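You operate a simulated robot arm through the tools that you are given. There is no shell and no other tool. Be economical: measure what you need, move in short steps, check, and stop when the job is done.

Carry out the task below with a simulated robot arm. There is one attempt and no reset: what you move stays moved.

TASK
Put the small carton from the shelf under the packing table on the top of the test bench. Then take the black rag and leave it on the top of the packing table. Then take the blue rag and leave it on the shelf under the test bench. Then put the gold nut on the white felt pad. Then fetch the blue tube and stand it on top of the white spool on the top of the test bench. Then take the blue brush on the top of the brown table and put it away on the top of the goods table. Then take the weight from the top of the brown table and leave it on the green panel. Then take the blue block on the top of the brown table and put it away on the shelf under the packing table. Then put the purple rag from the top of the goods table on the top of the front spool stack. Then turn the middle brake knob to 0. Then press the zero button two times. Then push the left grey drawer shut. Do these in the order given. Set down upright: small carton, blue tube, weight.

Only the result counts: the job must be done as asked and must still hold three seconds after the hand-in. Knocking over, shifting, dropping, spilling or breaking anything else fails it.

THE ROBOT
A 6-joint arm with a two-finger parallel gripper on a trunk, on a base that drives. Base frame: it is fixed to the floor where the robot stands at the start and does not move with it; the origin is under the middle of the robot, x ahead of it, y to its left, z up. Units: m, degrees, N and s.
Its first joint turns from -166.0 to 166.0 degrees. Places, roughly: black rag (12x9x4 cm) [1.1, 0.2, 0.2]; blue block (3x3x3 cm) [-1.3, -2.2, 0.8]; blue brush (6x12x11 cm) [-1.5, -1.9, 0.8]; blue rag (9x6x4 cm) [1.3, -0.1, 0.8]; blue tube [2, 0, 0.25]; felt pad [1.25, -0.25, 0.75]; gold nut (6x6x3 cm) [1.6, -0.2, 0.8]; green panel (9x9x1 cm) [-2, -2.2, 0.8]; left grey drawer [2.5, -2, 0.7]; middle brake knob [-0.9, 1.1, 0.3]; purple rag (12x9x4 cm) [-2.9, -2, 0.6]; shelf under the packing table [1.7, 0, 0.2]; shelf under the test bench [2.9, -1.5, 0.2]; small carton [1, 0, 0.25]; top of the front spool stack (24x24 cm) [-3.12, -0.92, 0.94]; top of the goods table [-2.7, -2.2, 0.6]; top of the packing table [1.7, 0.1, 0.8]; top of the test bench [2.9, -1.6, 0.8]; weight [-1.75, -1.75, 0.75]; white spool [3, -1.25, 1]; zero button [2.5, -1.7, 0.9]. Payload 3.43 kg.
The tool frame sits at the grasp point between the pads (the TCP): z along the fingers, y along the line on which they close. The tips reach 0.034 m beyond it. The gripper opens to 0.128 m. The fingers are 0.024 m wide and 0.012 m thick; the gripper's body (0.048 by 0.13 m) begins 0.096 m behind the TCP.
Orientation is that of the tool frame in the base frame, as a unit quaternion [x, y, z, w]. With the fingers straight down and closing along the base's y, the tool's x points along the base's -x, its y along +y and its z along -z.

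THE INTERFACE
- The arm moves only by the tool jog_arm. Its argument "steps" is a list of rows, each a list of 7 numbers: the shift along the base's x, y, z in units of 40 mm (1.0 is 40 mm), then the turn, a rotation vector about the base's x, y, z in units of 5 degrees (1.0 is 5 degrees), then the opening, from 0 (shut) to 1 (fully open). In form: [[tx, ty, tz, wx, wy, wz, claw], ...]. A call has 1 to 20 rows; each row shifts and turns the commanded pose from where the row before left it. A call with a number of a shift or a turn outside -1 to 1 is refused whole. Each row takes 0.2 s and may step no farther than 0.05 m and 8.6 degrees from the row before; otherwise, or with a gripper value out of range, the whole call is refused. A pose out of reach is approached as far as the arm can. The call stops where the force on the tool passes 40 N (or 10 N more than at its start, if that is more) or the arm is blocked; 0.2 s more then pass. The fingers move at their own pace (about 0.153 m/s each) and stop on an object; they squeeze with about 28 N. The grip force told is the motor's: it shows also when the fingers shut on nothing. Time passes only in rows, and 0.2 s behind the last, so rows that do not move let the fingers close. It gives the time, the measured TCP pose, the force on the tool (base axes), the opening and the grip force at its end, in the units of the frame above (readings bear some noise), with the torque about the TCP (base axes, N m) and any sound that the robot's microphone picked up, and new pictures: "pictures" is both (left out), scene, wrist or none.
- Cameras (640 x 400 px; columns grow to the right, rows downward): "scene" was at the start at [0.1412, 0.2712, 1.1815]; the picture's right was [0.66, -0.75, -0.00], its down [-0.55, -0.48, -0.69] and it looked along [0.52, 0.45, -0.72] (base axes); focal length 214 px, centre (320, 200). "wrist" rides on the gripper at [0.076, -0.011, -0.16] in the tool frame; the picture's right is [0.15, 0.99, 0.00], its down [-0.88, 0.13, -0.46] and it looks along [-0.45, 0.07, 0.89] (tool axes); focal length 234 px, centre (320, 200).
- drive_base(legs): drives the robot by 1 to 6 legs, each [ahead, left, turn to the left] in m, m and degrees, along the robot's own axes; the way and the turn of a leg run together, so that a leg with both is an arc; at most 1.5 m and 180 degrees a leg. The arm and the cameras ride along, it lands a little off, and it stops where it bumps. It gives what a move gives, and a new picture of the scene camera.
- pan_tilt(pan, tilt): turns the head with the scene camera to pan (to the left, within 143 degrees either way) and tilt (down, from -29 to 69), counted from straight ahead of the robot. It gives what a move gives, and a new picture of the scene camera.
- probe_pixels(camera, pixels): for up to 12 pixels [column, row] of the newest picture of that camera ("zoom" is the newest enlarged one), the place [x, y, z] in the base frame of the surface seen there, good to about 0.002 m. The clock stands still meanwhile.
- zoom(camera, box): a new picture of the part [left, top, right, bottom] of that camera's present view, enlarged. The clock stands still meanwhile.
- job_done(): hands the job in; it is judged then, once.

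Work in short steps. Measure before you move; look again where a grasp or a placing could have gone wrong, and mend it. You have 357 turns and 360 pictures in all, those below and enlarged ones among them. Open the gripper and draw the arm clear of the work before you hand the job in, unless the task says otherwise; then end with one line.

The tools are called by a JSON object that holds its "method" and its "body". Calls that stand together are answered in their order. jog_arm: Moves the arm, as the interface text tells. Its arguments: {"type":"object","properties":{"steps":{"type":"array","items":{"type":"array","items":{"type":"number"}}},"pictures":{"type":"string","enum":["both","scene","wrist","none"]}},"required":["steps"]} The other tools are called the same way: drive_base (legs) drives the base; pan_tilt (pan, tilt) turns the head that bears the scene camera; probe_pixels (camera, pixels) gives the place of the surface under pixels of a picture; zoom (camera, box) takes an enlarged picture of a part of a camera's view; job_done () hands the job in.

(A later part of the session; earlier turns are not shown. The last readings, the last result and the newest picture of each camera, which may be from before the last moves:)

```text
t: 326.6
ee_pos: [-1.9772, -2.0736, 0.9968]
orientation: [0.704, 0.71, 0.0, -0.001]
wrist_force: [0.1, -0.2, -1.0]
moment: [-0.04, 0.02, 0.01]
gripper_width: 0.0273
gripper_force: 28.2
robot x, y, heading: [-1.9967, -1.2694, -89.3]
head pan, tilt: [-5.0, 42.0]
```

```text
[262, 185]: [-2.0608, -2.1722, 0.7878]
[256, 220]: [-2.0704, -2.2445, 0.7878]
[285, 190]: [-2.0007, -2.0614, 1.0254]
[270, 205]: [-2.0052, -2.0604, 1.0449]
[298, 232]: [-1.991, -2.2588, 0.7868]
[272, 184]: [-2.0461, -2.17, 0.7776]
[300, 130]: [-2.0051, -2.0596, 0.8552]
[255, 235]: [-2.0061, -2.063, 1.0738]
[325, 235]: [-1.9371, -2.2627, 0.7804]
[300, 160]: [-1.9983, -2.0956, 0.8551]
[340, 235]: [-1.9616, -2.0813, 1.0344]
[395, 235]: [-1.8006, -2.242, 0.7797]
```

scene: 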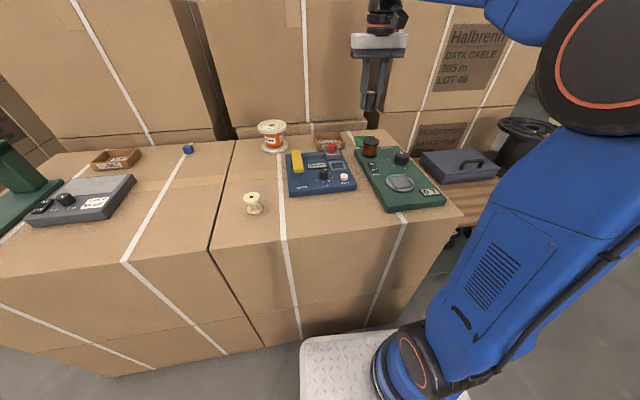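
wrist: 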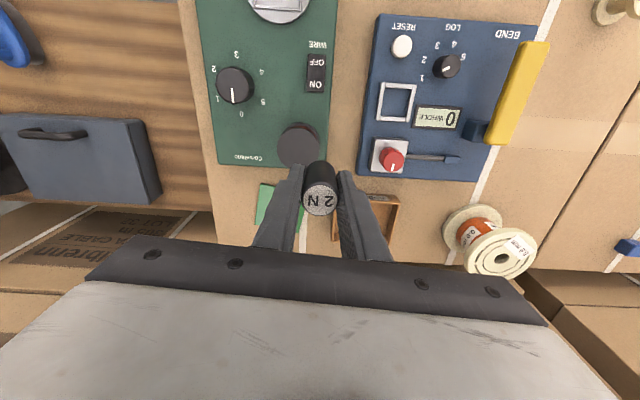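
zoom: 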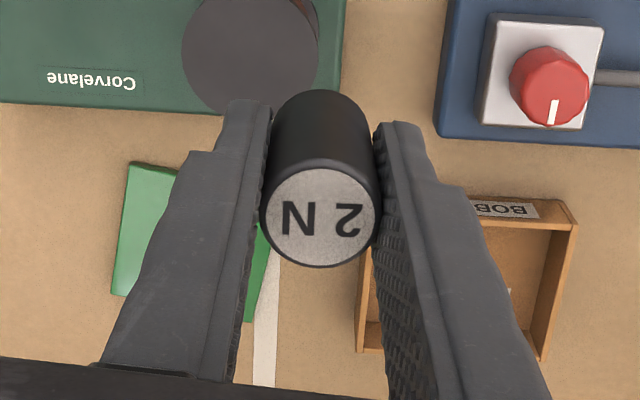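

Panel spans about x −2.07…−1.985, y −2.262…−2.172 (top 0.7875), centre (−2.028, −2.218). I check the box wall behind, then move over the centre.

{"method": "probe_pixels", "body": {"camera": "scene", "pixels": [[345, 110], [330, 128], [400, 80], [420, 125]]}}

{"method": "jog_arm", "body": {"steps": [[-0.6, -0.8, -0.3, 0, 0, 0, 0.05], [-0.7, -0.8, -0.5, 0, 0, 0, 0.05], [0, -0.8, -0.8, 0, 0, 0, 0.05], [0, -0.8, -0.8, 0, 0, 0, 0.05]]}}

```text
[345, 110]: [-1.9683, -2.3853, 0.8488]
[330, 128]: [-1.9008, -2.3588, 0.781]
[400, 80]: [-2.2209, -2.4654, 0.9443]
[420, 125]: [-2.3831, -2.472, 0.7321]
```

```text
t: 327.6
ee_pos: [-2.0262, -2.2012, 0.8982]
orientation: [0.704, 0.71, 0.0, -0.001]
wrist_force: [-0.3, 0.9, -0.9]
moment: [-0.03, 0.0, 0.01]
gripper_width: 0.0273
gripper_force: 27.7
robot x, y, heading: [-1.995, -1.2714, -89.4]
head pan, tilt: [-5.0, 42.0]
```

scene: 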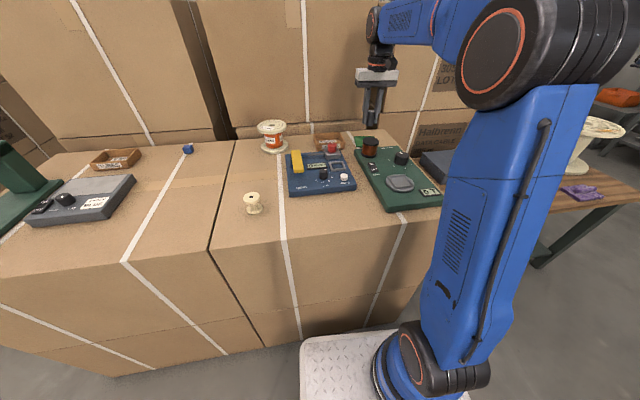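
wrist: 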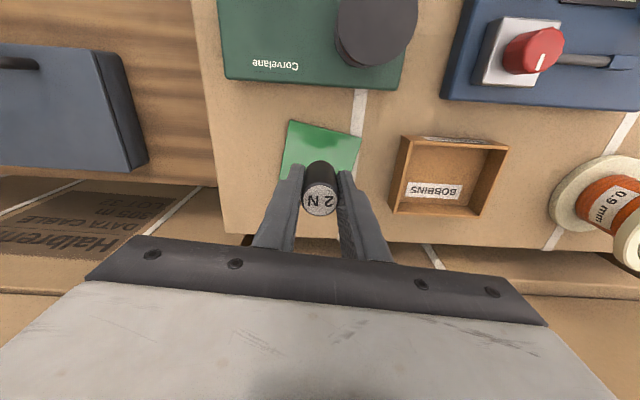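

{"method": "probe_pixels", "body": {"camera": "wrist", "pixels": [[292, 124], [359, 138], [283, 175], [352, 172], [320, 150], [345, 150], [300, 165]]}}

```text
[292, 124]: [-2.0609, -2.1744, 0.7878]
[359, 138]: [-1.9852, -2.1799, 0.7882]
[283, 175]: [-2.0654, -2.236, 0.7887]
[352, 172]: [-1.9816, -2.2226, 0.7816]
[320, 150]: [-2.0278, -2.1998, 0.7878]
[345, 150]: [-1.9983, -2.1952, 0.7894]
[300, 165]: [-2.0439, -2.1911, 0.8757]
```

I shift 17 mm further in and lower to contact.

{"method": "jog_arm", "body": {"steps": [[-0.03, -0.43, -0.4, 0, 0, 0, 0.05], [0, 0, -0.8, 0, 0, 0, 0.05], [0, 0, -0.4, 0, 0, 0, 0.05]], "pictures": "wrist"}}

```text
t: 328.4
ee_pos: [-2.027, -2.2208, 0.8323]
orientation: [0.705, 0.709, 0.0, -0.002]
wrist_force: [1.0, -0.3, -1.9]
moment: [-0.03, -0.02, 0.0]
gripper_width: 0.0272
gripper_force: 27.7
robot x, y, heading: [-1.9992, -1.2706, -89.7]
head pan, tilt: [-5.0, 42.0]
```

wrist: 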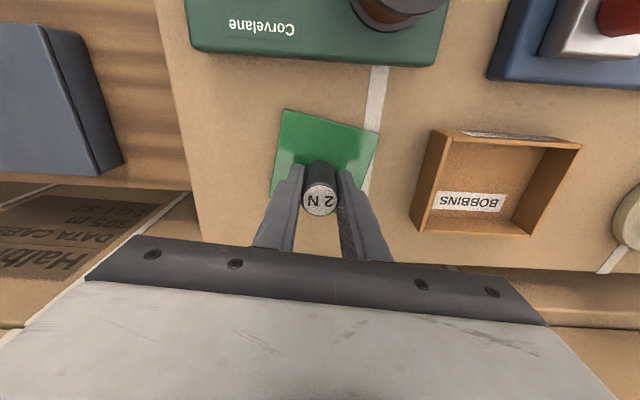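

{"method": "jog_arm", "body": {"steps": [[0, 0, -0.1, 0, 0, 0, 0.05]], "pictures": "none"}}

```text
t: 328.8
ee_pos: [-2.0271, -2.221, 0.8278]
orientation: [0.705, 0.71, 0.001, -0.002]
wrist_force: [0.8, 0.2, -1.0]
moment: [-0.04, 0.0, -0.01]
gripper_width: 0.0272
gripper_force: 27.9
robot x, y, heading: [-1.998, -1.273, -89.7]
head pan, tilt: [-5.0, 42.0]
```

{"method": "jog_arm", "body": {"steps": [[0, 0, -0.08, 0, 0, 0, 0.05]], "pictures": "none"}}

```text
t: 329.2
ee_pos: [-2.028, -2.2199, 0.825]
orientation: [0.704, 0.71, 0.0, -0.001]
wrist_force: [0.0, 0.1, -2.4]
moment: [0.0, 0.0, 0.02]
gripper_width: 0.0273
gripper_force: 27.8
robot x, y, heading: [-1.9951, -1.2716, -89.4]
head pan, tilt: [-5.0, 42.0]
```

{"method": "jog_arm", "body": {"steps": [[0, 0, -0.06, 0, 0, 0, 0.05]], "pictures": "none"}}

```text
t: 329.6
ee_pos: [-2.0285, -2.2203, 0.8253]
orientation: [0.704, 0.71, 0.0, 0.0]
wrist_force: [1.8, 3.7, 11.8]
moment: [0.15, -0.04, 0.0]
gripper_width: 0.0274
gripper_force: 28.0
robot x, y, heading: [-1.9951, -1.2698, -89.5]
head pan, tilt: [-5.0, 42.0]
```

Contact. I release and rise.

{"method": "jog_arm", "body": {"steps": [[0, 0, 0.03, 0, 0, 0, 0.25], [0, 0, 0, 0, 0, 0, 0.4], [0, 0, 0.5, 0, 0, 0, 0.4], [0, 0, 1, 0, 0, 0, 0.4], [0, 0, 1, 0, 0, 0, 0.4], [0, 0.2, 1, 0, 0, 0, 0.4], [0, 0.5, 0.8, 0, 0, 0, 0.4]], "pictures": "wrist"}}

```text
t: 331.2
ee_pos: [-2.0314, -2.1908, 0.9997]
orientation: [0.705, 0.709, -0.001, -0.002]
wrist_force: [-0.5, -0.3, -0.4]
moment: [0.05, 0.0, -0.01]
gripper_width: 0.0514
gripper_force: 0.0
robot x, y, heading: [-1.9979, -1.2701, -89.4]
head pan, tilt: [-5.0, 42.0]
```

wrist: 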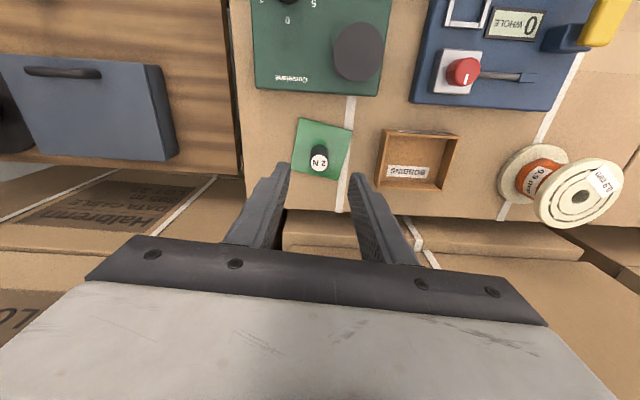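

Weight stands on the green panel. Next the blue block near (−1.349, −2.179): I drive left 0.65 m and back 0.1 m, and pitch the tool to 45°.

{"method": "drive_base", "body": {"legs": [[-0.12, 0.62, 0]]}}

{"method": "jog_arm", "body": {"steps": [[0, 0.3, 0.2, -1, 0, 0, 0.45], [0, 0.3, 0.2, -1, 0, 0, 0.45], [0, 0, 0, -1, 0, 0, 0.45], [0, 0, 0, -1, 0, 0, 0.45], [0, 0, 0, -1, 0, 0, 0.45], [0, 0, 0, -1, 0, 0, 0.45], [0, 0, 0, -1, 0, 0, 0.45], [0, 0, 0, -1, 0, 0, 0.45], [0, 0, 0, -1, 0, 0, 0.45]]}}

```text
t: 334.7
ee_pos: [-1.4274, -2.0657, 0.9992]
orientation: [0.702, 0.712, 0.0, -0.001]
wrist_force: [0.5, -0.4, 1.0]
moment: [0.02, 0.0, 0.04]
gripper_width: 0.0515
gripper_force: 0.1
robot x, y, heading: [-1.3961, -1.1445, -89.2]
head pan, tilt: [-5.0, 42.0]
```

scene: 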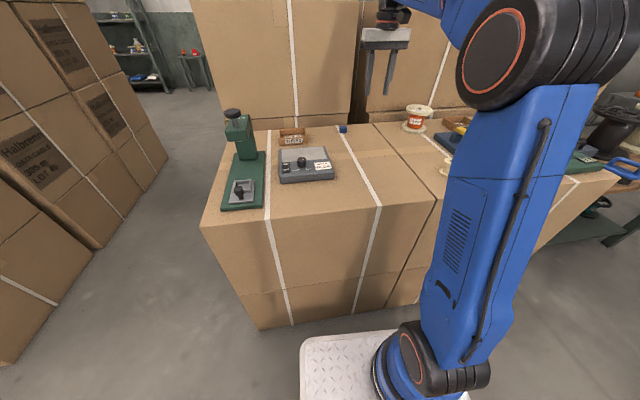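

```text
t: 336.7
ee_pos: [-1.4268, -2.0401, 1.0149]
orientation: [0.649, 0.657, -0.274, 0.267]
wrist_force: [0.4, -0.2, -0.7]
moment: [-0.01, 0.02, 0.0]
gripper_width: 0.0573
gripper_force: 0.1
robot x, y, heading: [-1.398, -1.1435, -89.0]
head pan, tilt: [-5.0, 42.0]
```

scene: 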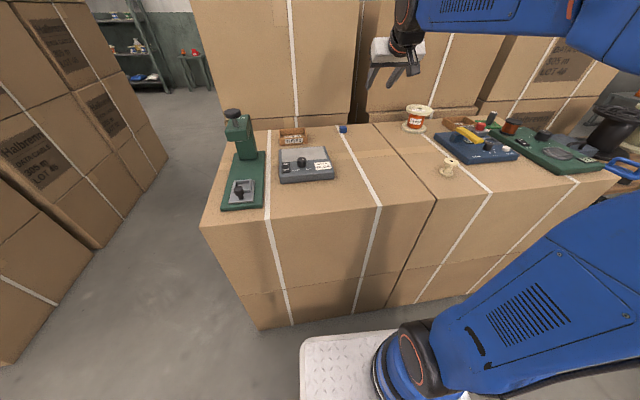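
wrist: 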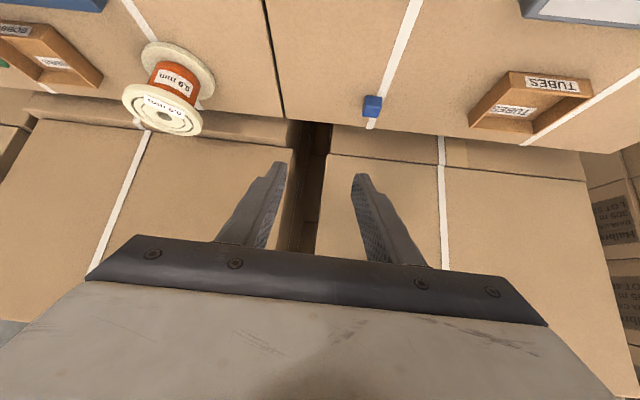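

I zoom on the blue block and probe its faces.

{"method": "zoom", "body": {"camera": "wrist", "box": [350, 85, 395, 125]}}

{"method": "probe_pixels", "body": {"camera": "zoom", "pixels": [[230, 120], [430, 140], [220, 250], [400, 280], [310, 200], [310, 290], [440, 200], [240, 290], [395, 310], [300, 380]]}}

```text
10.00 times, centred on (372, 105) of wrist
```

zoom: 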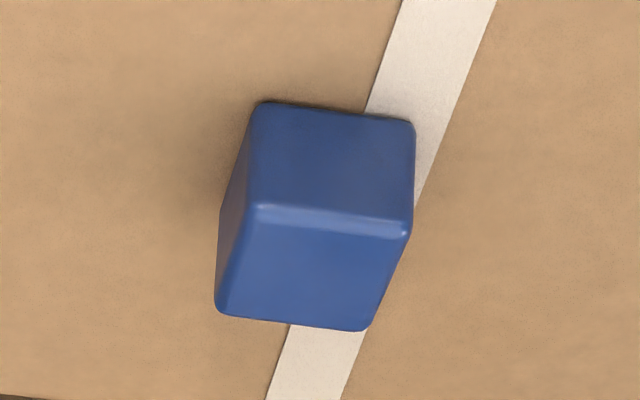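

```text
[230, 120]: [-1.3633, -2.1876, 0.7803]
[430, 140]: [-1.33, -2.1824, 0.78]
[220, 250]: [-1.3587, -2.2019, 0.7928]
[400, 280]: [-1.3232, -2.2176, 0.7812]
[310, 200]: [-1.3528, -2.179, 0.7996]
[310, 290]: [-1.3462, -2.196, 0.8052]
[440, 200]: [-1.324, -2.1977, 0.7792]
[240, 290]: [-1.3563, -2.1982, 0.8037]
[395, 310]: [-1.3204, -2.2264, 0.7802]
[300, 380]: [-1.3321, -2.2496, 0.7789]
```

Block centre ≈ (−1.345, −2.192), top 0.805. I move in at 45° and check just above it.

{"method": "jog_arm", "body": {"steps": [[0.7, -0.6, -0.6, 0, 0, 0, 0.45], [0.7, -0.7, -0.6, 0, 0, 0, 0.45], [0.65, -0.7, -0.6, 0, 0, 0, 0.45], [0, -0.7, -0.9, 0, 0, 0, 0.45], [0, -0.6, -0.9, 0, 0, 0, 0.45]], "pictures": "wrist"}}

{"method": "zoom", "body": {"camera": "wrist", "box": [270, 80, 380, 200]}}

```text
t: 337.9
ee_pos: [-1.348, -2.1736, 0.8718]
orientation: [0.648, 0.659, -0.272, 0.268]
wrist_force: [0.6, 0.6, 0.4]
moment: [0.03, 0.02, -0.01]
gripper_width: 0.0578
gripper_force: 0.0
robot x, y, heading: [-1.3979, -1.1413, -89.0]
head pan, tilt: [-5.0, 42.0]
```

wrist: 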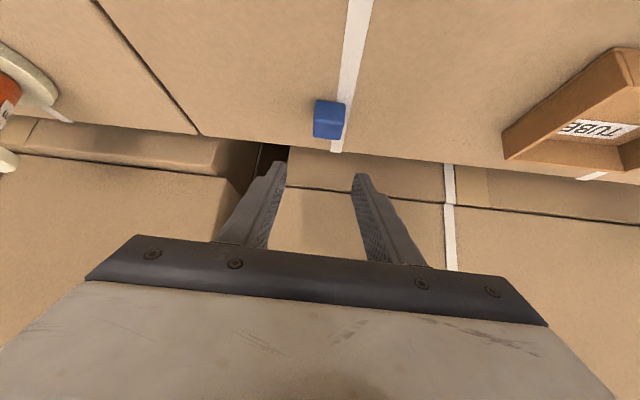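

```text
3.33 times, centred on (325, 140) of wrist
```

zoom: 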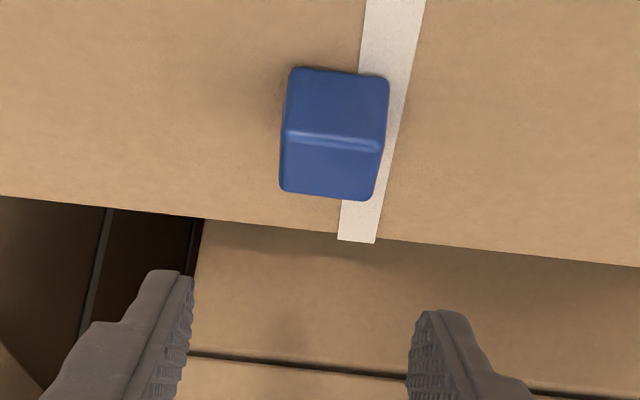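

{"method": "probe_pixels", "body": {"camera": "zoom", "pixels": [[292, 138], [380, 148], [330, 165], [285, 185], [368, 195], [335, 105], [340, 240], [290, 100], [385, 110]]}}

```text
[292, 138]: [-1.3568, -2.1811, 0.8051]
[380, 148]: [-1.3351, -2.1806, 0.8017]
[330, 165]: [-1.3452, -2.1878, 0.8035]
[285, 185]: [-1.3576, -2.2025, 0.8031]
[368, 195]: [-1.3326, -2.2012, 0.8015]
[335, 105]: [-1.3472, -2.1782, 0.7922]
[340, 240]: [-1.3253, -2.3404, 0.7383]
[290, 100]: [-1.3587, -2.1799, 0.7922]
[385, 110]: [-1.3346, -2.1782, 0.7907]
```

Aligned. I lower to z≈0.8155 and close.

{"method": "jog_arm", "body": {"steps": [[0.05, -0.03, -0.8, 0, 0, 0, 0.45], [0, 0, -0.6, 0, 0, 0, 0.45], [0, 0, 0, 0, 0, 0, 0.2], [0, 0, 0, 0, 0, 0, 0.05], [0, 0, 0, 0, 0, 0, 0.05]], "pictures": "wrist"}}

```text
t: 339.1
ee_pos: [-1.3448, -2.1747, 0.816]
orientation: [0.649, 0.659, -0.272, 0.267]
wrist_force: [-0.2, -0.1, -0.8]
moment: [-0.02, -0.03, -0.01]
gripper_width: 0.0264
gripper_force: 28.1
robot x, y, heading: [-1.4004, -1.1435, -89.1]
head pan, tilt: [-5.0, 42.0]
```

wrist: 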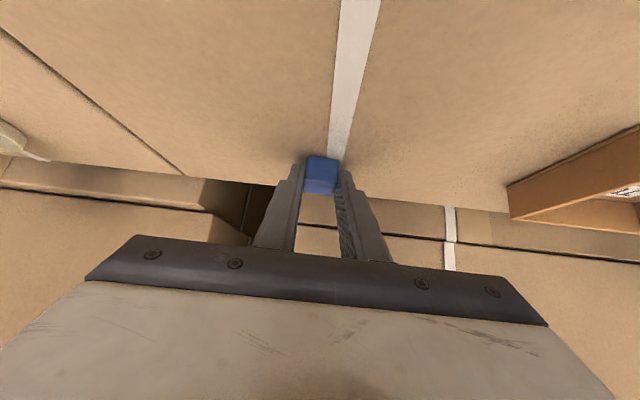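

Block held. I lift and fold, then turn toward the packing table's front.

{"method": "jog_arm", "body": {"steps": [[0, 0, 0.5, 0, 0, 0, 0.05], [0, 0.3, 0.9, 0, 0, 0, 0.05], [0, 0.5, 0.9, 0, 0, 0, 0.05], [0, 0.5, 0.9, 0, 0, 0, 0.05], [0, 0.7, 0.7, 0, 0, 0, 0.05], [0, 0.8, 0.6, 0, 0, 0, 0.05], [0, 0.9, 0.3, 0, 0, 0, 0.05], [0, 0.9, 0.2, 0, 0, 0, 0.05], [0, 0.9, 0, 0, 0, 0, 0.05], [0, 0.9, 0, 0, 0, 0, 0.05], [0, 0.9, 0, 0, 0, 0, 0.05], [0, 0.9, 0, 0, 0, 0, 0.05]], "pictures": "wrist"}}

{"method": "drive_base", "body": {"legs": [[-0.1, 0.1, 0], [0, 0, 89], [1.25, 0.75, 0]]}}

{"method": "pan_tilt", "body": {"pan": 10, "tilt": 35}}

```text
t: 341.7
ee_pos: [-1.3413, -1.8468, 1.0163]
orientation: [0.65, 0.658, -0.272, 0.266]
wrist_force: [1.0, 0.2, -0.2]
moment: [0.01, 0.0, 0.0]
gripper_width: 0.0266
gripper_force: 28.5
robot x, y, heading: [-1.404, -1.1431, -89.0]
head pan, tilt: [-5.0, 42.0]
```

wrist: 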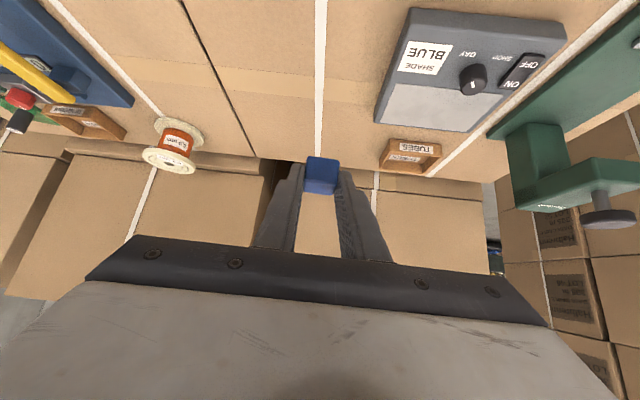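

```text
t: 353.7
ee_pos: [0.7217, -0.3594, 1.0159]
orientation: [0.029, 0.924, -0.018, 0.381]
wrist_force: [-0.8, 0.0, -0.3]
moment: [-0.02, 0.01, 0.0]
gripper_width: 0.0266
gripper_force: 27.7
robot x, y, heading: [0.0173, -0.3623, -3.5]
head pan, tilt: [-5.0, 42.0]
```

scene: 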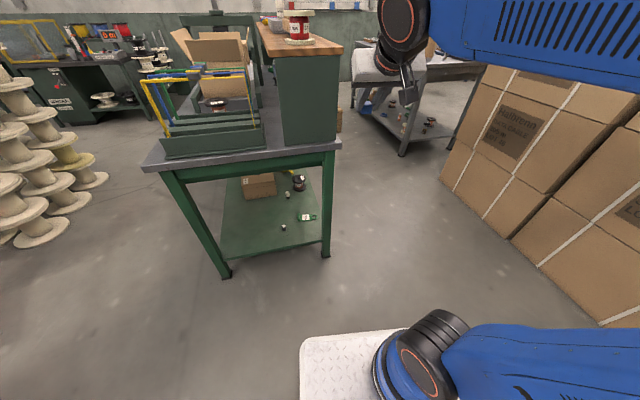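

```text
t: 354.4
ee_pos: [0.7221, -0.3597, 1.0165]
orientation: [0.03, 0.924, -0.019, 0.382]
wrist_force: [0.0, -0.7, 0.0]
moment: [0.01, 0.0, 0.02]
gripper_width: 0.0265
gripper_force: 28.0
robot x, y, heading: [0.0199, -0.3609, -3.5]
head pan, tilt: [10.0, 35.0]
```

scene: 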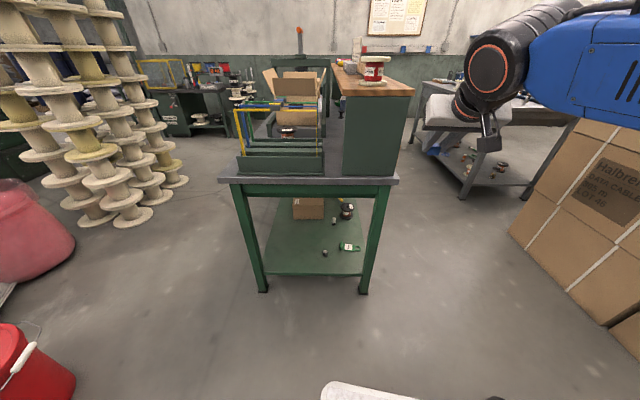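

The shelf front area is free. I straighten and back up 10 cm, then lower the arm in front of the table.

{"method": "probe_pixels", "body": {"camera": "scene", "pixels": [[300, 240], [290, 250], [324, 253], [280, 220], [300, 225]]}}

{"method": "drive_base", "body": {"legs": [[-0.1, 0, 3.5]]}}

{"method": "jog_arm", "body": {"steps": [[0, 0.8, -0.8, 0, 0, 0, 0.05], [0, 0.8, -0.8, 0, 0, 0, 0.05], [0, 0.8, -0.8, 0, 0, 0, 0.05], [0, 0.8, -0.8, 0, 0, 0, 0.05], [0.2, 0.8, -0.8, 0, 0, 0, 0.05], [0.2, 0.8, -0.8, 0, 0, 0, 0.05], [0.2, 0.8, -0.8, 0, 0, 0, 0.05], [0.2, 0.8, -0.8, 0, 0, 0, 0.05], [0.2, 0.8, -0.8, 0, 0, 0, 0.05], [0.2, 0.8, -0.8, 0, 0, 0, 0.05], [0.2, 0.8, -0.8, 0, 0, 0, 0.05], [0.2, 0.8, -0.8, 0, 0, 0, 0.05], [0.2, 0.5, -0.8, 0, 0, 0, 0.05], [0.2, 0.2, -0.8, 0, 0, 0, 0.05], [0.2, 0, -0.8, 0, 0, 0, 0.05], [0.2, 0, -0.8, 0, 0, 0, 0.05], [0.2, 0, -0.8, 0, 0, 0, 0.05]]}}

```text
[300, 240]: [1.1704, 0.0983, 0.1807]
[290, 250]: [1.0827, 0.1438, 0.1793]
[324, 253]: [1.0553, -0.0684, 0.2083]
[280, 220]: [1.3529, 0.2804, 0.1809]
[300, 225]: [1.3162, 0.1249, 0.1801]
```

```text
t: 355.6
ee_pos: [0.6206, -0.3139, 1.0156]
orientation: [0.002, 0.924, -0.007, 0.382]
wrist_force: [-0.1, -0.8, -0.9]
moment: [0.0, 0.02, 0.0]
gripper_width: 0.0265
gripper_force: 28.0
robot x, y, heading: [-0.0847, -0.3549, -0.2]
head pan, tilt: [10.0, 35.0]
```

scene: 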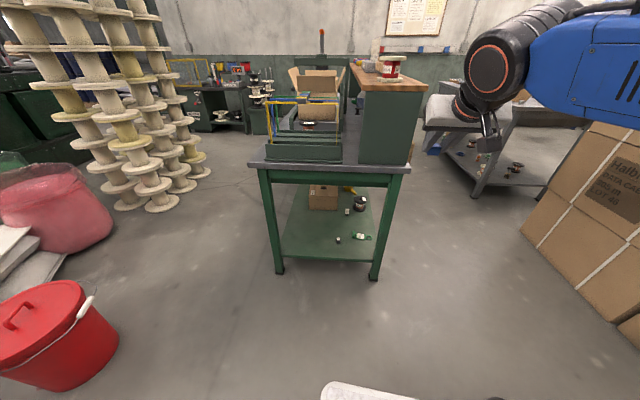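

```text
t: 359.2
ee_pos: [0.7255, 0.1, 0.4727]
orientation: [0.002, 0.924, -0.006, 0.382]
wrist_force: [0.3, -0.9, 0.1]
moment: [0.0, 0.06, -0.01]
gripper_width: 0.0268
gripper_force: 28.1
robot x, y, heading: [-0.0827, -0.36, -0.2]
head pan, tilt: [10.0, 35.0]
```

scene: 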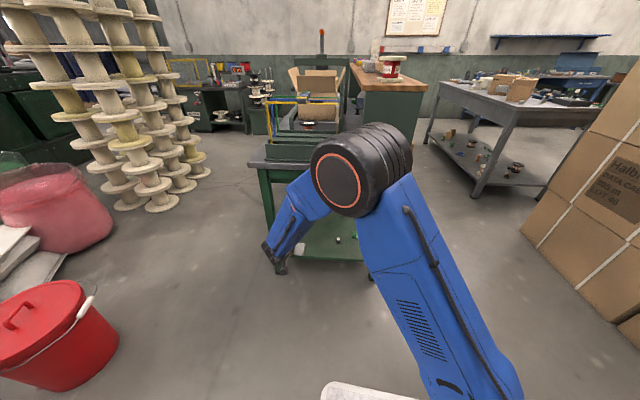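
wrist: 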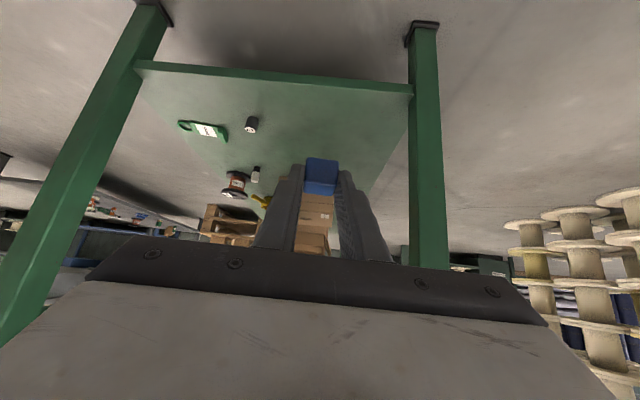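

I advance into the shelf space and lower.

{"method": "jog_arm", "body": {"steps": [[0.95, 0, -0.4, 0, 0, 0, 0.05], [0.95, 0, -0.5, 0, 0, 0, 0.05], [0.95, 0, -0.6, 0, 0, 0, 0.05], [0.95, 0, -0.7, 0, 0, 0, 0.05], [0.95, 0, -0.7, 0, 0, 0, 0.05], [0.95, 0, -0.7, 0, 0, 0, 0.05], [0.9, 0, -0.7, 0, 0, 0, 0.05], [0, 0, -0.9, 0, 0, 0, 0.05]]}}

```text
t: 361.0
ee_pos: [0.991, 0.1007, 0.2651]
orientation: [0.001, 0.924, -0.007, 0.382]
wrist_force: [-0.2, -0.1, -0.1]
moment: [0.03, 0.05, 0.01]
gripper_width: 0.0269
gripper_force: 28.2
robot x, y, heading: [-0.086, -0.3618, -0.1]
head pan, tilt: [10.0, 35.0]
```

scene: 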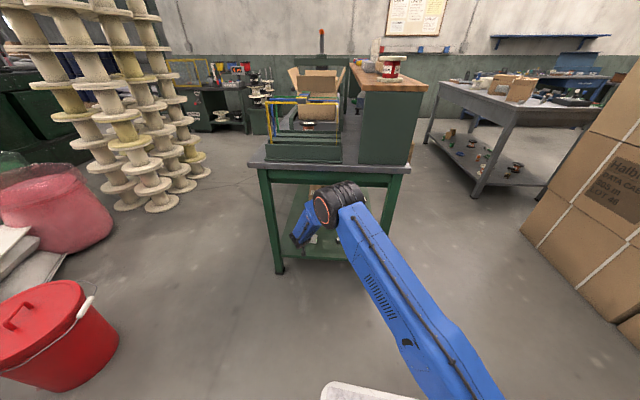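
wrist: 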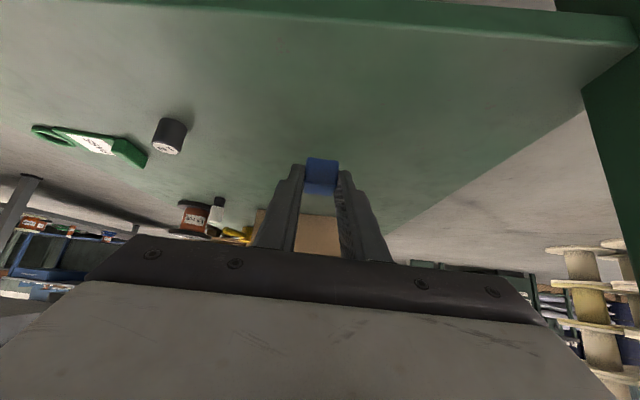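

{"method": "jog_arm", "body": {"steps": [[0, 0, -0.6, 0, 0, 0, 0.05], [0, 0, -0.3, 0, 0, 0, 0.05]], "pictures": "none"}}

{"method": "jog_arm", "body": {"steps": [[0, 0, -0.15, 0, 0, 0, 0.05]], "pictures": "none"}}

```text
t: 361.6
ee_pos: [0.989, 0.0986, 0.2291]
orientation: [0.002, 0.924, -0.007, 0.383]
wrist_force: [-0.1, 0.3, 0.5]
moment: [0.0, 0.08, -0.01]
gripper_width: 0.0267
gripper_force: 27.8
robot x, y, heading: [-0.0825, -0.3582, -0.1]
head pan, tilt: [10.0, 35.0]
```

```text
t: 362.0
ee_pos: [0.9896, 0.1005, 0.223]
orientation: [0.002, 0.924, -0.007, 0.382]
wrist_force: [0.2, 0.5, -0.6]
moment: [0.0, 0.01, -0.01]
gripper_width: 0.0267
gripper_force: 28.3
robot x, y, heading: [-0.0841, -0.3595, -0.0]
head pan, tilt: [10.0, 35.0]
```

{"method": "jog_arm", "body": {"steps": [[0, 0, -0.12, 0, 0, 0, 0.05]], "pictures": "none"}}

```text
t: 362.4
ee_pos: [0.9896, 0.1, 0.2189]
orientation: [0.001, 0.924, -0.007, 0.383]
wrist_force: [0.2, -0.3, -1.0]
moment: [0.0, 0.02, 0.0]
gripper_width: 0.0264
gripper_force: 28.1
robot x, y, heading: [-0.0817, -0.3576, -0.2]
head pan, tilt: [10.0, 35.0]
```

{"method": "jog_arm", "body": {"steps": [[0, 0, -0.06, 0, 0, 0, 0.05]], "pictures": "none"}}

```text
t: 362.8
ee_pos: [0.988, 0.0993, 0.2154]
orientation: [0.003, 0.924, -0.007, 0.382]
wrist_force: [0.1, 0.0, 0.2]
moment: [-0.02, 0.0, 0.02]
gripper_width: 0.0266
gripper_force: 28.8
robot x, y, heading: [-0.0851, -0.3562, -0.2]
head pan, tilt: [10.0, 35.0]
```

{"method": "jog_arm", "body": {"steps": [[0, 0, -0.05, 0, 0, 0, 0.05]], "pictures": "wrist"}}

```text
t: 363.2
ee_pos: [0.9876, 0.1001, 0.2141]
orientation: [0.001, 0.924, -0.006, 0.381]
wrist_force: [0.2, -0.4, 5.7]
moment: [0.04, -0.08, 0.0]
gripper_width: 0.0265
gripper_force: 27.8
robot x, y, heading: [-0.0883, -0.3533, 0.0]
head pan, tilt: [10.0, 35.0]
```

wrist: 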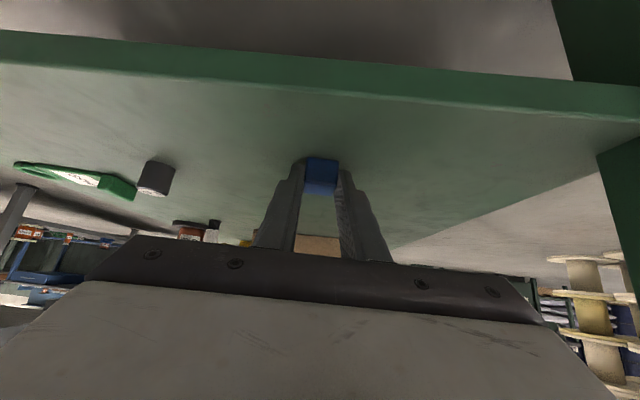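

Contact with the shelf. I release and withdraw up and back.

{"method": "jog_arm", "body": {"steps": [[0, 0, 0.03, 0, 0, 0, 0.3], [0, 0, 0, 0, 0, 0, 0.45], [-0.1, 0, 0.4, 0, 0, 0, 0.45], [-0.3, 0, 0.8, 0, 0, 0, 0.45], [-0.8, 0, 0.6, 0, 0, 0, 0.45], [-0.9, 0, 0.4, 0, 0, 0, 0.45], [-0.9, 0, 0.3, 0, 0, 0, 0.45], [-0.9, 0, 0.3, 0, 0, 0, 0.45], [-0.9, 0, 0.3, 0, 0, 0, 0.45], [-0.9, 0, 0.3, 0, 0, 0, 0.45], [-0.9, 0, 0.3, 0, 0, 0, 0.45]], "pictures": "wrist"}}

```text
t: 365.6
ee_pos: [0.725, 0.097, 0.3611]
orientation: [0.002, 0.924, -0.006, 0.381]
wrist_force: [-0.1, 0.3, -0.9]
moment: [0.05, 0.0, 0.05]
gripper_width: 0.0576
gripper_force: 0.1
robot x, y, heading: [-0.088, -0.3601, -0.0]
head pan, tilt: [10.0, 35.0]
```

wrist: 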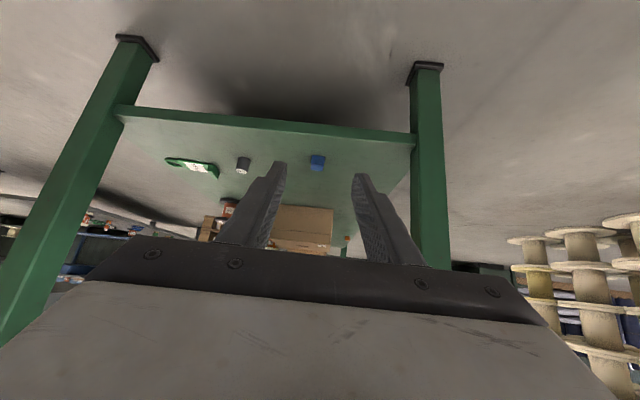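

Block rests on the shelf. Next the purple rag: I raise and fold the arm, then drive back to the goods table.

{"method": "jog_arm", "body": {"steps": [[-0.2, -0.5, 0.9, 0, 0, 0, 0.45], [-0.2, -0.5, 0.9, 0, 0, 0, 0.45], [-0.2, -0.5, 0.9, 0, 0, 0, 0.45], [-0.2, -0.5, 0.9, 0, 0, 0, 0.45], [-0.2, -0.5, 0.9, 0, 0, 0, 0.45], [-0.2, -0.5, 0.9, 0, 0, 0, 0.45], [-0.2, -0.5, 0.9, 0, 0, 0, 0.45], [0, -0.6, 0.9, 0, 0, 0, 0.45], [0, -0.6, 0.9, 0, 0, 0, 0.45], [0, -0.6, 0.9, 0, 0, 0, 0.45], [0, -0.6, 0.9, 0, 0, 0, 0.45], [0, -0.6, 0.9, 0, 0, 0, 0.45], [0, -0.6, 0.9, 0, 0, 0, 0.45], [0, -0.6, 0.9, 0, 0, 0, 0.45], [0, -0.6, 0.9, 0, 0, 0, 0.45], [0, -0.6, 0.9, 0, 0, 0, 0.45], [0, -0.6, 0.9, 0, 0, 0, 0.45], [0, -0.6, 0.9, 0, 0, 0, 0.45], [0, -0.6, 0.9, 0, 0, 0, 0.45]], "pictures": "none"}}

{"method": "drive_base", "body": {"legs": [[-0.3, 0, 0], [-0.7, -0.7, 0], [-0.25, -0.1, 0], [0, 0, -90], [0, -1.1, 0]]}}

{"method": "pan_tilt", "body": {"pan": -15, "tilt": 38}}

```text
t: 369.6
ee_pos: [0.6658, -0.3279, 1.0463]
orientation: [0.001, 0.925, -0.007, 0.381]
wrist_force: [-0.2, -0.2, -1.4]
moment: [0.0, 0.0, 0.02]
gripper_width: 0.0575
gripper_force: 0.0
robot x, y, heading: [-0.0884, -0.3594, 0.1]
head pan, tilt: [10.0, 35.0]
```

```text
t: 386.9
ee_pos: [-2.457, -1.8384, 1.0475]
orientation: [0.673, 0.633, -0.283, 0.257]
wrist_force: [-0.5, -0.1, -1.0]
moment: [-0.01, 0.02, 0.01]
gripper_width: 0.0575
gripper_force: 0.1
robot x, y, heading: [-2.4449, -1.0902, -93.2]
head pan, tilt: [10.0, 35.0]
stopped in leg 5: the robot was blocked; the commanded pose is now the measured one
```

scene: 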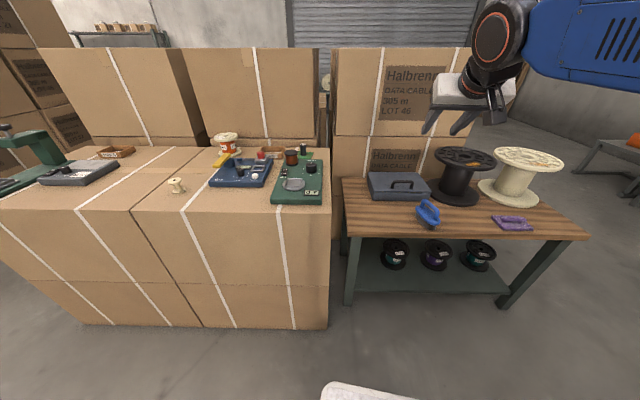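

```text
t: 387.8
ee_pos: [-2.458, -1.8398, 1.0465]
orientation: [0.673, 0.633, -0.283, 0.257]
wrist_force: [1.1, -0.1, 0.6]
moment: [-0.01, -0.03, 0.0]
gripper_width: 0.0577
gripper_force: 0.2
robot x, y, heading: [-2.4428, -1.0856, -93.3]
head pan, tilt: [-15.0, 38.0]
```

scene: 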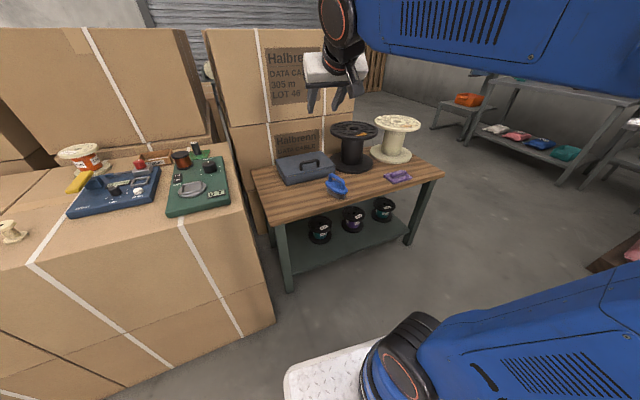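

Again it touched the drum stack at the rear right. I move left 4 cm, forward 0.2 m, straighten, then right.

{"method": "drive_base", "body": {"legs": [[0, 0.05, 0], [0.2, 0, 3.3], [0, -0.12, 0]]}}

{"method": "pan_tilt", "body": {"pan": -105, "tilt": 45}}

```text
t: 390.8
ee_pos: [-2.4921, -2.039, 1.0452]
orientation: [0.655, 0.652, -0.275, 0.265]
wrist_force: [-0.2, 0.4, 0.3]
moment: [0.0, 0.0, -0.03]
gripper_width: 0.0576
gripper_force: 0.1
robot x, y, heading: [-2.5212, -1.2867, -90.1]
head pan, tilt: [-15.0, 38.0]
```

scene: 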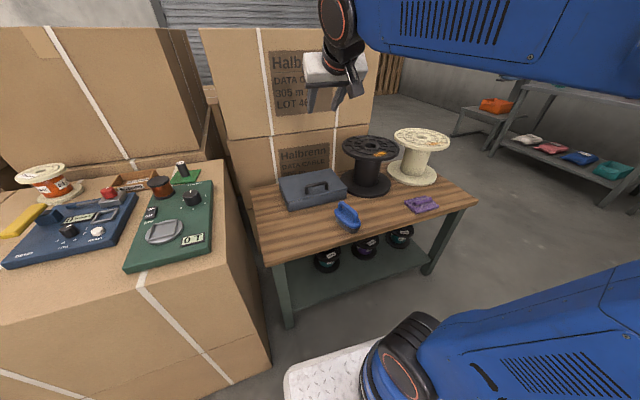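

```text
t: 392.4
ee_pos: [-2.4913, -2.0389, 1.0459]
orientation: [0.655, 0.653, -0.274, 0.265]
wrist_force: [0.9, -0.1, -0.1]
moment: [0.0, 0.0, 0.0]
gripper_width: 0.0577
gripper_force: 0.1
robot x, y, heading: [-2.5208, -1.2884, -90.3]
head pan, tilt: [-105.0, 45.0]
```

scene: 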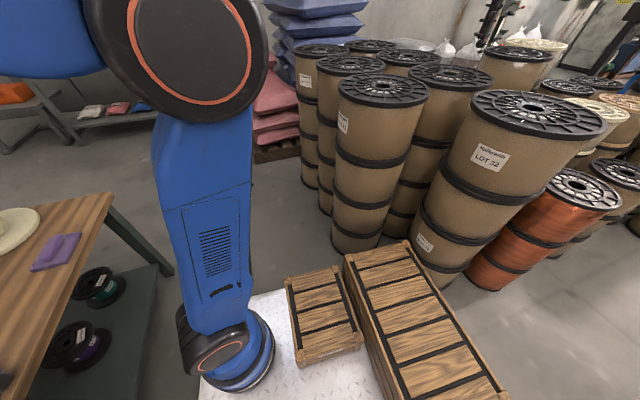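

Stacks look in place. I probe both tops to confirm they have not moved.

{"method": "probe_pixels", "body": {"camera": "scene", "pixels": [[384, 86], [537, 108], [341, 90], [428, 92], [384, 76], [384, 105], [345, 245], [400, 235]]}}

```text
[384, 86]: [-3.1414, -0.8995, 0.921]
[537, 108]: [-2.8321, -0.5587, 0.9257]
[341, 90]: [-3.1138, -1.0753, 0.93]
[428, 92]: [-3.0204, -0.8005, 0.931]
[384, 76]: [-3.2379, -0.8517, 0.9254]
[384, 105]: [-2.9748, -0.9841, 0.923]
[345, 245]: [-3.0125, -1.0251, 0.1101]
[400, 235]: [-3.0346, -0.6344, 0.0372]
```

Both stand as before. Now the purple rag: I look at it and point the tool straight down.

{"method": "pan_tilt", "body": {"pan": -30, "tilt": 42}}

{"method": "jog_arm", "body": {"steps": [[-0.5, 0.4, 0, 1, 0, 0, 0.45], [-0.5, 0.4, 0, 1, 0, 0, 0.45], [-0.5, 0.4, 0, 1, 0, 0, 0.45], [-0.5, 0.4, 0, 1, 0, 0, 0.45], [-0.5, 0.4, 0, 1, 0, 0, 0.45], [-0.5, 0, 0, 1, 0, 0, 0.45], [-0.5, 0, 0, 1, 0, 0, 0.45], [-0.8, 0, 0, 1, 0, 0, 0.45], [-0.8, 0, 0, 1, 0, 0, 0.45], [-0.8, 0, 0, 0, 0, 0, 0.45], [-0.8, 0, 0, 0, 0, 0, 0.45]]}}

```text
t: 393.9
ee_pos: [-2.4906, -2.0399, 1.0467]
orientation: [0.654, 0.653, -0.274, 0.265]
wrist_force: [-0.7, -0.8, -0.4]
moment: [-0.03, 0.02, -0.01]
gripper_width: 0.0576
gripper_force: 0.0
robot x, y, heading: [-2.5202, -1.2851, -90.1]
head pan, tilt: [-30.0, 42.0]
```

scene: 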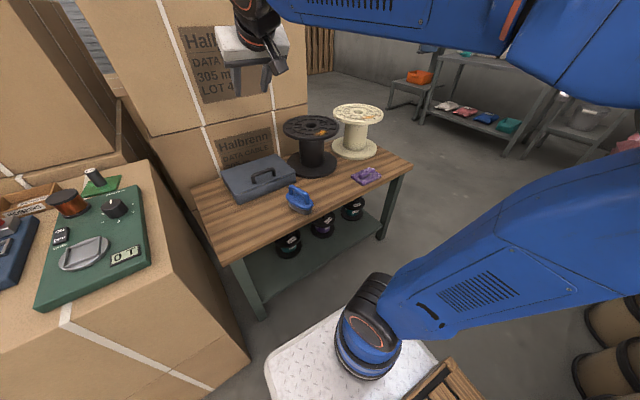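

```text
t: 396.3
ee_pos: [-2.7587, -1.9589, 1.0474]
orientation: [0.706, 0.708, -0.004, -0.005]
wrist_force: [0.6, -0.1, 0.4]
moment: [-0.02, 0.03, 0.0]
gripper_width: 0.0574
gripper_force: 0.0
robot x, y, heading: [-2.5216, -1.2884, -90.1]
head pan, tilt: [-30.0, 42.0]
```

scene: 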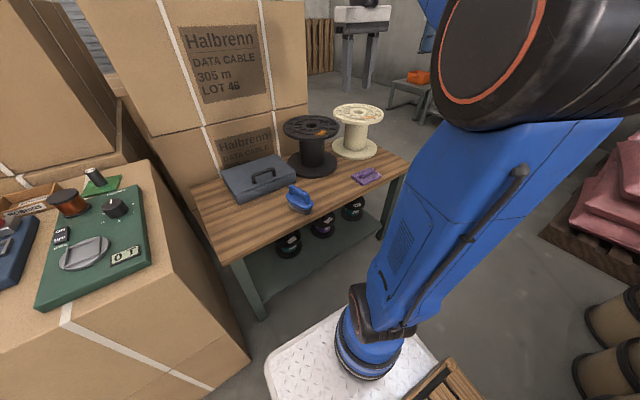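
wrist: 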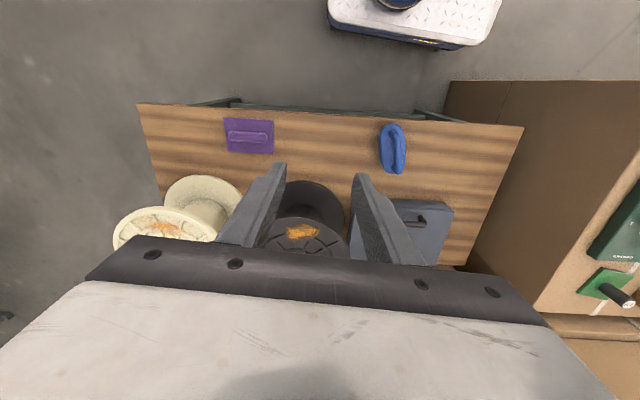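

Good top view. I zoom on the rag and probe its ridge.

{"method": "zoom", "body": {"camera": "wrist", "box": [210, 105, 290, 165]}}

{"method": "probe_pixels", "body": {"camera": "wrist", "pixels": [[228, 120], [273, 121], [228, 152], [272, 152], [232, 137], [268, 138], [250, 134], [250, 142], [250, 137], [240, 137], [260, 137]]}}

```text
6.67 times, centred on (250, 135) of wrist
```

zoom: 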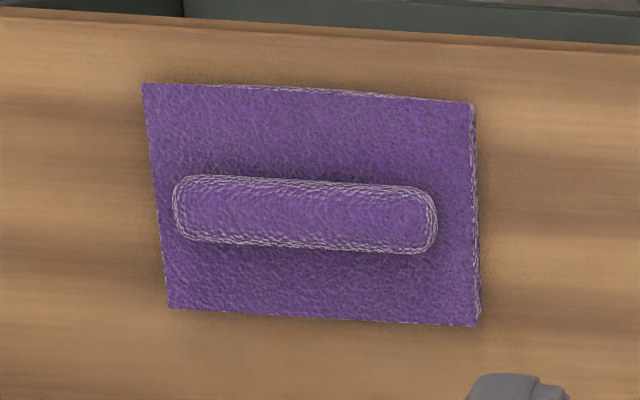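

```text
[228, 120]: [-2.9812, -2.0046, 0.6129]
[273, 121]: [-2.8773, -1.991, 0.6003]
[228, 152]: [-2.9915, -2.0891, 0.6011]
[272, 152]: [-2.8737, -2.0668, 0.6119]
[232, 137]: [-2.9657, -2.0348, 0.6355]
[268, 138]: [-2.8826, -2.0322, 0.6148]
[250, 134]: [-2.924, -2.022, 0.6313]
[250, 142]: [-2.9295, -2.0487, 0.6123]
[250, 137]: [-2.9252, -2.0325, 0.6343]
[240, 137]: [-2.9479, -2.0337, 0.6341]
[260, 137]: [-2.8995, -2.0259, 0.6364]
```

Ridge centre (−2.927, −2.031), top 0.636, axis ≈7°. I rotate the tool so it closes across the ridge and move above it.

{"method": "jog_arm", "body": {"steps": [[-0.25, -0.1, 0, 0, 0, -1, 0.45], [-0.25, -0.1, 0, 0, 0, -1, 0.45], [-0.25, -0.1, 0, 0, 0, -1, 0.45], [-0.25, -0.1, 0, 0, 0, -1, 0.45], [-0.25, -0.1, 0, 0, 0, -1, 0.45], [-0.25, -0.1, 0, 0, 0, -1, 0.45], [-0.25, -0.1, 0, 0, 0, -1, 0.45], [-0.25, -0.1, -0.5, 0, 0, -1, 0.45], [-0.25, -0.1, -0.5, 0, 0, -1, 0.45], [-0.25, -0.1, -0.5, 0, 0, -1, 0.45], [-0.25, -0.1, -0.5, 0, 0, -1, 0.45], [-0.25, -0.1, -0.5, 0, 0, -1, 0.45], [-0.25, -0.1, -0.5, 0, 0, -1, 0.45], [-0.25, -0.1, -0.5, 0, 0, -1, 0.45], [-0.25, -0.1, -0.5, 0, 0, -1, 0.45], [-0.25, -0.1, -0.5, 0, 0, -1, 0.45], [-0.2, -0.2, -0.5, 0, 0, -0.6, 0.45]]}}

```text
t: 399.9
ee_pos: [-2.9279, -2.0304, 0.845]
orientation: [0.998, 0.062, 0.0, -0.007]
wrist_force: [-0.6, 0.6, 0.6]
moment: [-0.01, 0.01, 0.02]
gripper_width: 0.0577
gripper_force: 0.0
robot x, y, heading: [-2.5212, -1.2894, -90.2]
head pan, tilt: [-30.0, 42.0]
```

scene: 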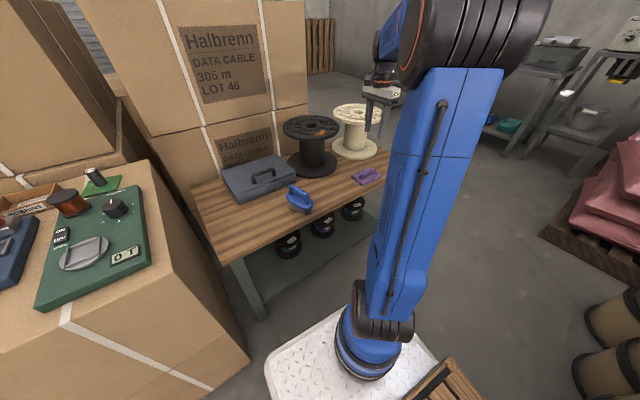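
wrist: 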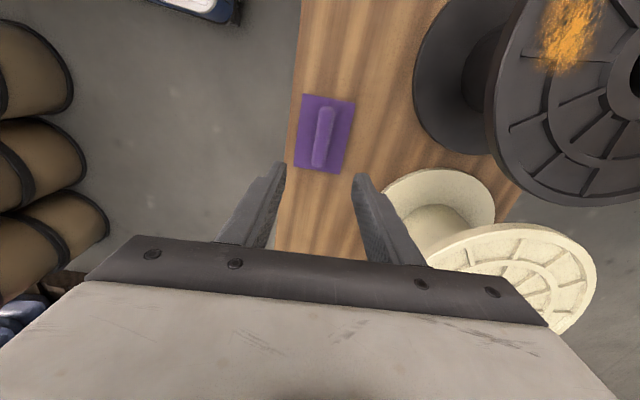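

I probe the white spool flange and the ridge to check clearance.

{"method": "probe_pixels", "body": {"camera": "wrist", "pixels": [[430, 245], [470, 230], [400, 205], [440, 200], [320, 120], [316, 155], [325, 110], [318, 140], [307, 140], [330, 140], [440, 120]]}}

```text
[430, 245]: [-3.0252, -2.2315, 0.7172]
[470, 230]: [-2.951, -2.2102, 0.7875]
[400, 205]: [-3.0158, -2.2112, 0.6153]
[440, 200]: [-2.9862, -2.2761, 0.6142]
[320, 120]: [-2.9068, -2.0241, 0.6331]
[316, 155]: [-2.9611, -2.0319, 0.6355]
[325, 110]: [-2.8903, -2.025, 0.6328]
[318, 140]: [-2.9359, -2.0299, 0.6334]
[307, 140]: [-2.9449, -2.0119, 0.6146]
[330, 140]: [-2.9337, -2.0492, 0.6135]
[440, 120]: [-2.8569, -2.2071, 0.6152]
```

Clear (flange at y<−2.21). I descend and grip the ridge.

{"method": "jog_arm", "body": {"steps": [[0, 0, -1, 0, 0, 0, 0.45], [0, 0, -1, 0, 0, 0, 0.45], [0, 0, -1, 0, 0, 0, 0.45], [0, 0, -1, 0, 0, 0, 0.45], [0, 0, -0.6, 0, 0, 0, 0.45], [0, 0.03, -0.25, 0, 0, 0, 0.45], [0, 0, 0, 0, 0, 0, 0.15], [0, 0, 0, 0, 0, 0, 0.05], [0, 0, 0, 0, 0, 0, 0.05]], "pictures": "wrist"}}

```text
t: 401.9
ee_pos: [-2.9262, -2.0291, 0.6526]
orientation: [0.998, 0.062, 0.0, -0.008]
wrist_force: [-0.1, 0.2, 1.0]
moment: [-0.06, 0.09, -0.06]
gripper_width: 0.0228
gripper_force: 28.2
robot x, y, heading: [-2.522, -1.2911, -89.9]
head pan, tilt: [-30.0, 42.0]
```

wrist: 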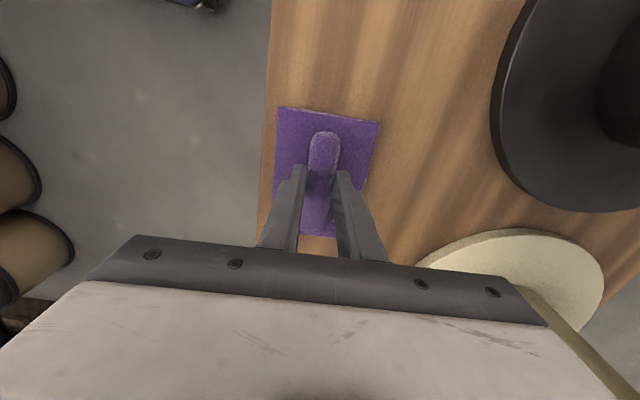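

Gripped (23 mm). I lift.

{"method": "jog_arm", "body": {"steps": [[0, 0, 0.3, 0, 0, 0, 0.05], [0, 0, 0.7, 0, 0, 0, 0.05], [0, 0.2, 1, 0, 0, 0, 0.05], [0, 0.2, 1, 0, 0, 0, 0.05], [0.2, 0.2, 1, 0, 0, 0, 0.05], [0.2, 0.2, 1, 0, 0, 0, 0.05], [0.3, 0.2, 1, 0, 0, 0, 0.05], [0.3, 0.2, 1, 0, 0, 0, 0.05], [0.3, 0.2, 1, 0, 0, 0, 0.05], [0.3, 0.2, 1, 0, 0, 0, 0.05], [0.3, 0.2, 1, 0, 0, 0, 0.05], [0.5, 0.2, 0.5, 0, 0, 0, 0.05]]}}

```text
t: 404.5
ee_pos: [-2.831, -1.9479, 1.0711]
orientation: [0.998, 0.062, 0.001, -0.008]
wrist_force: [0.3, -0.5, -0.9]
moment: [0.03, -0.01, -0.01]
gripper_width: 0.0231
gripper_force: 28.0
robot x, y, heading: [-2.5214, -1.2908, -90.1]
head pan, tilt: [-30.0, 42.0]
```

scene: 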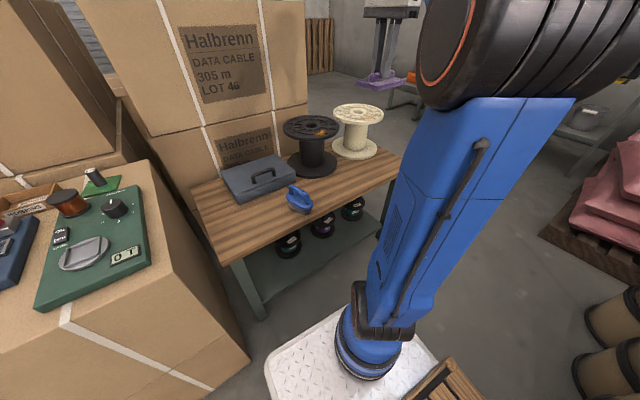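
wrist: 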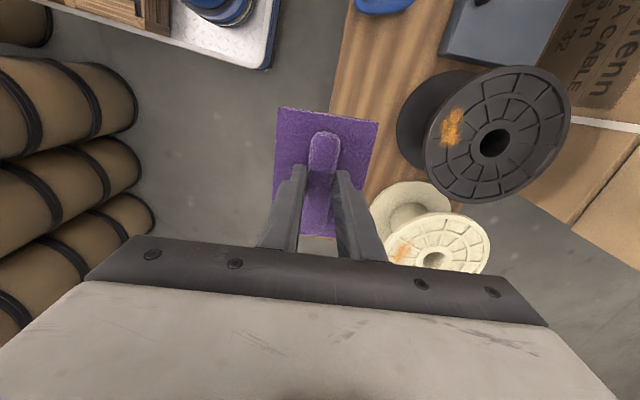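

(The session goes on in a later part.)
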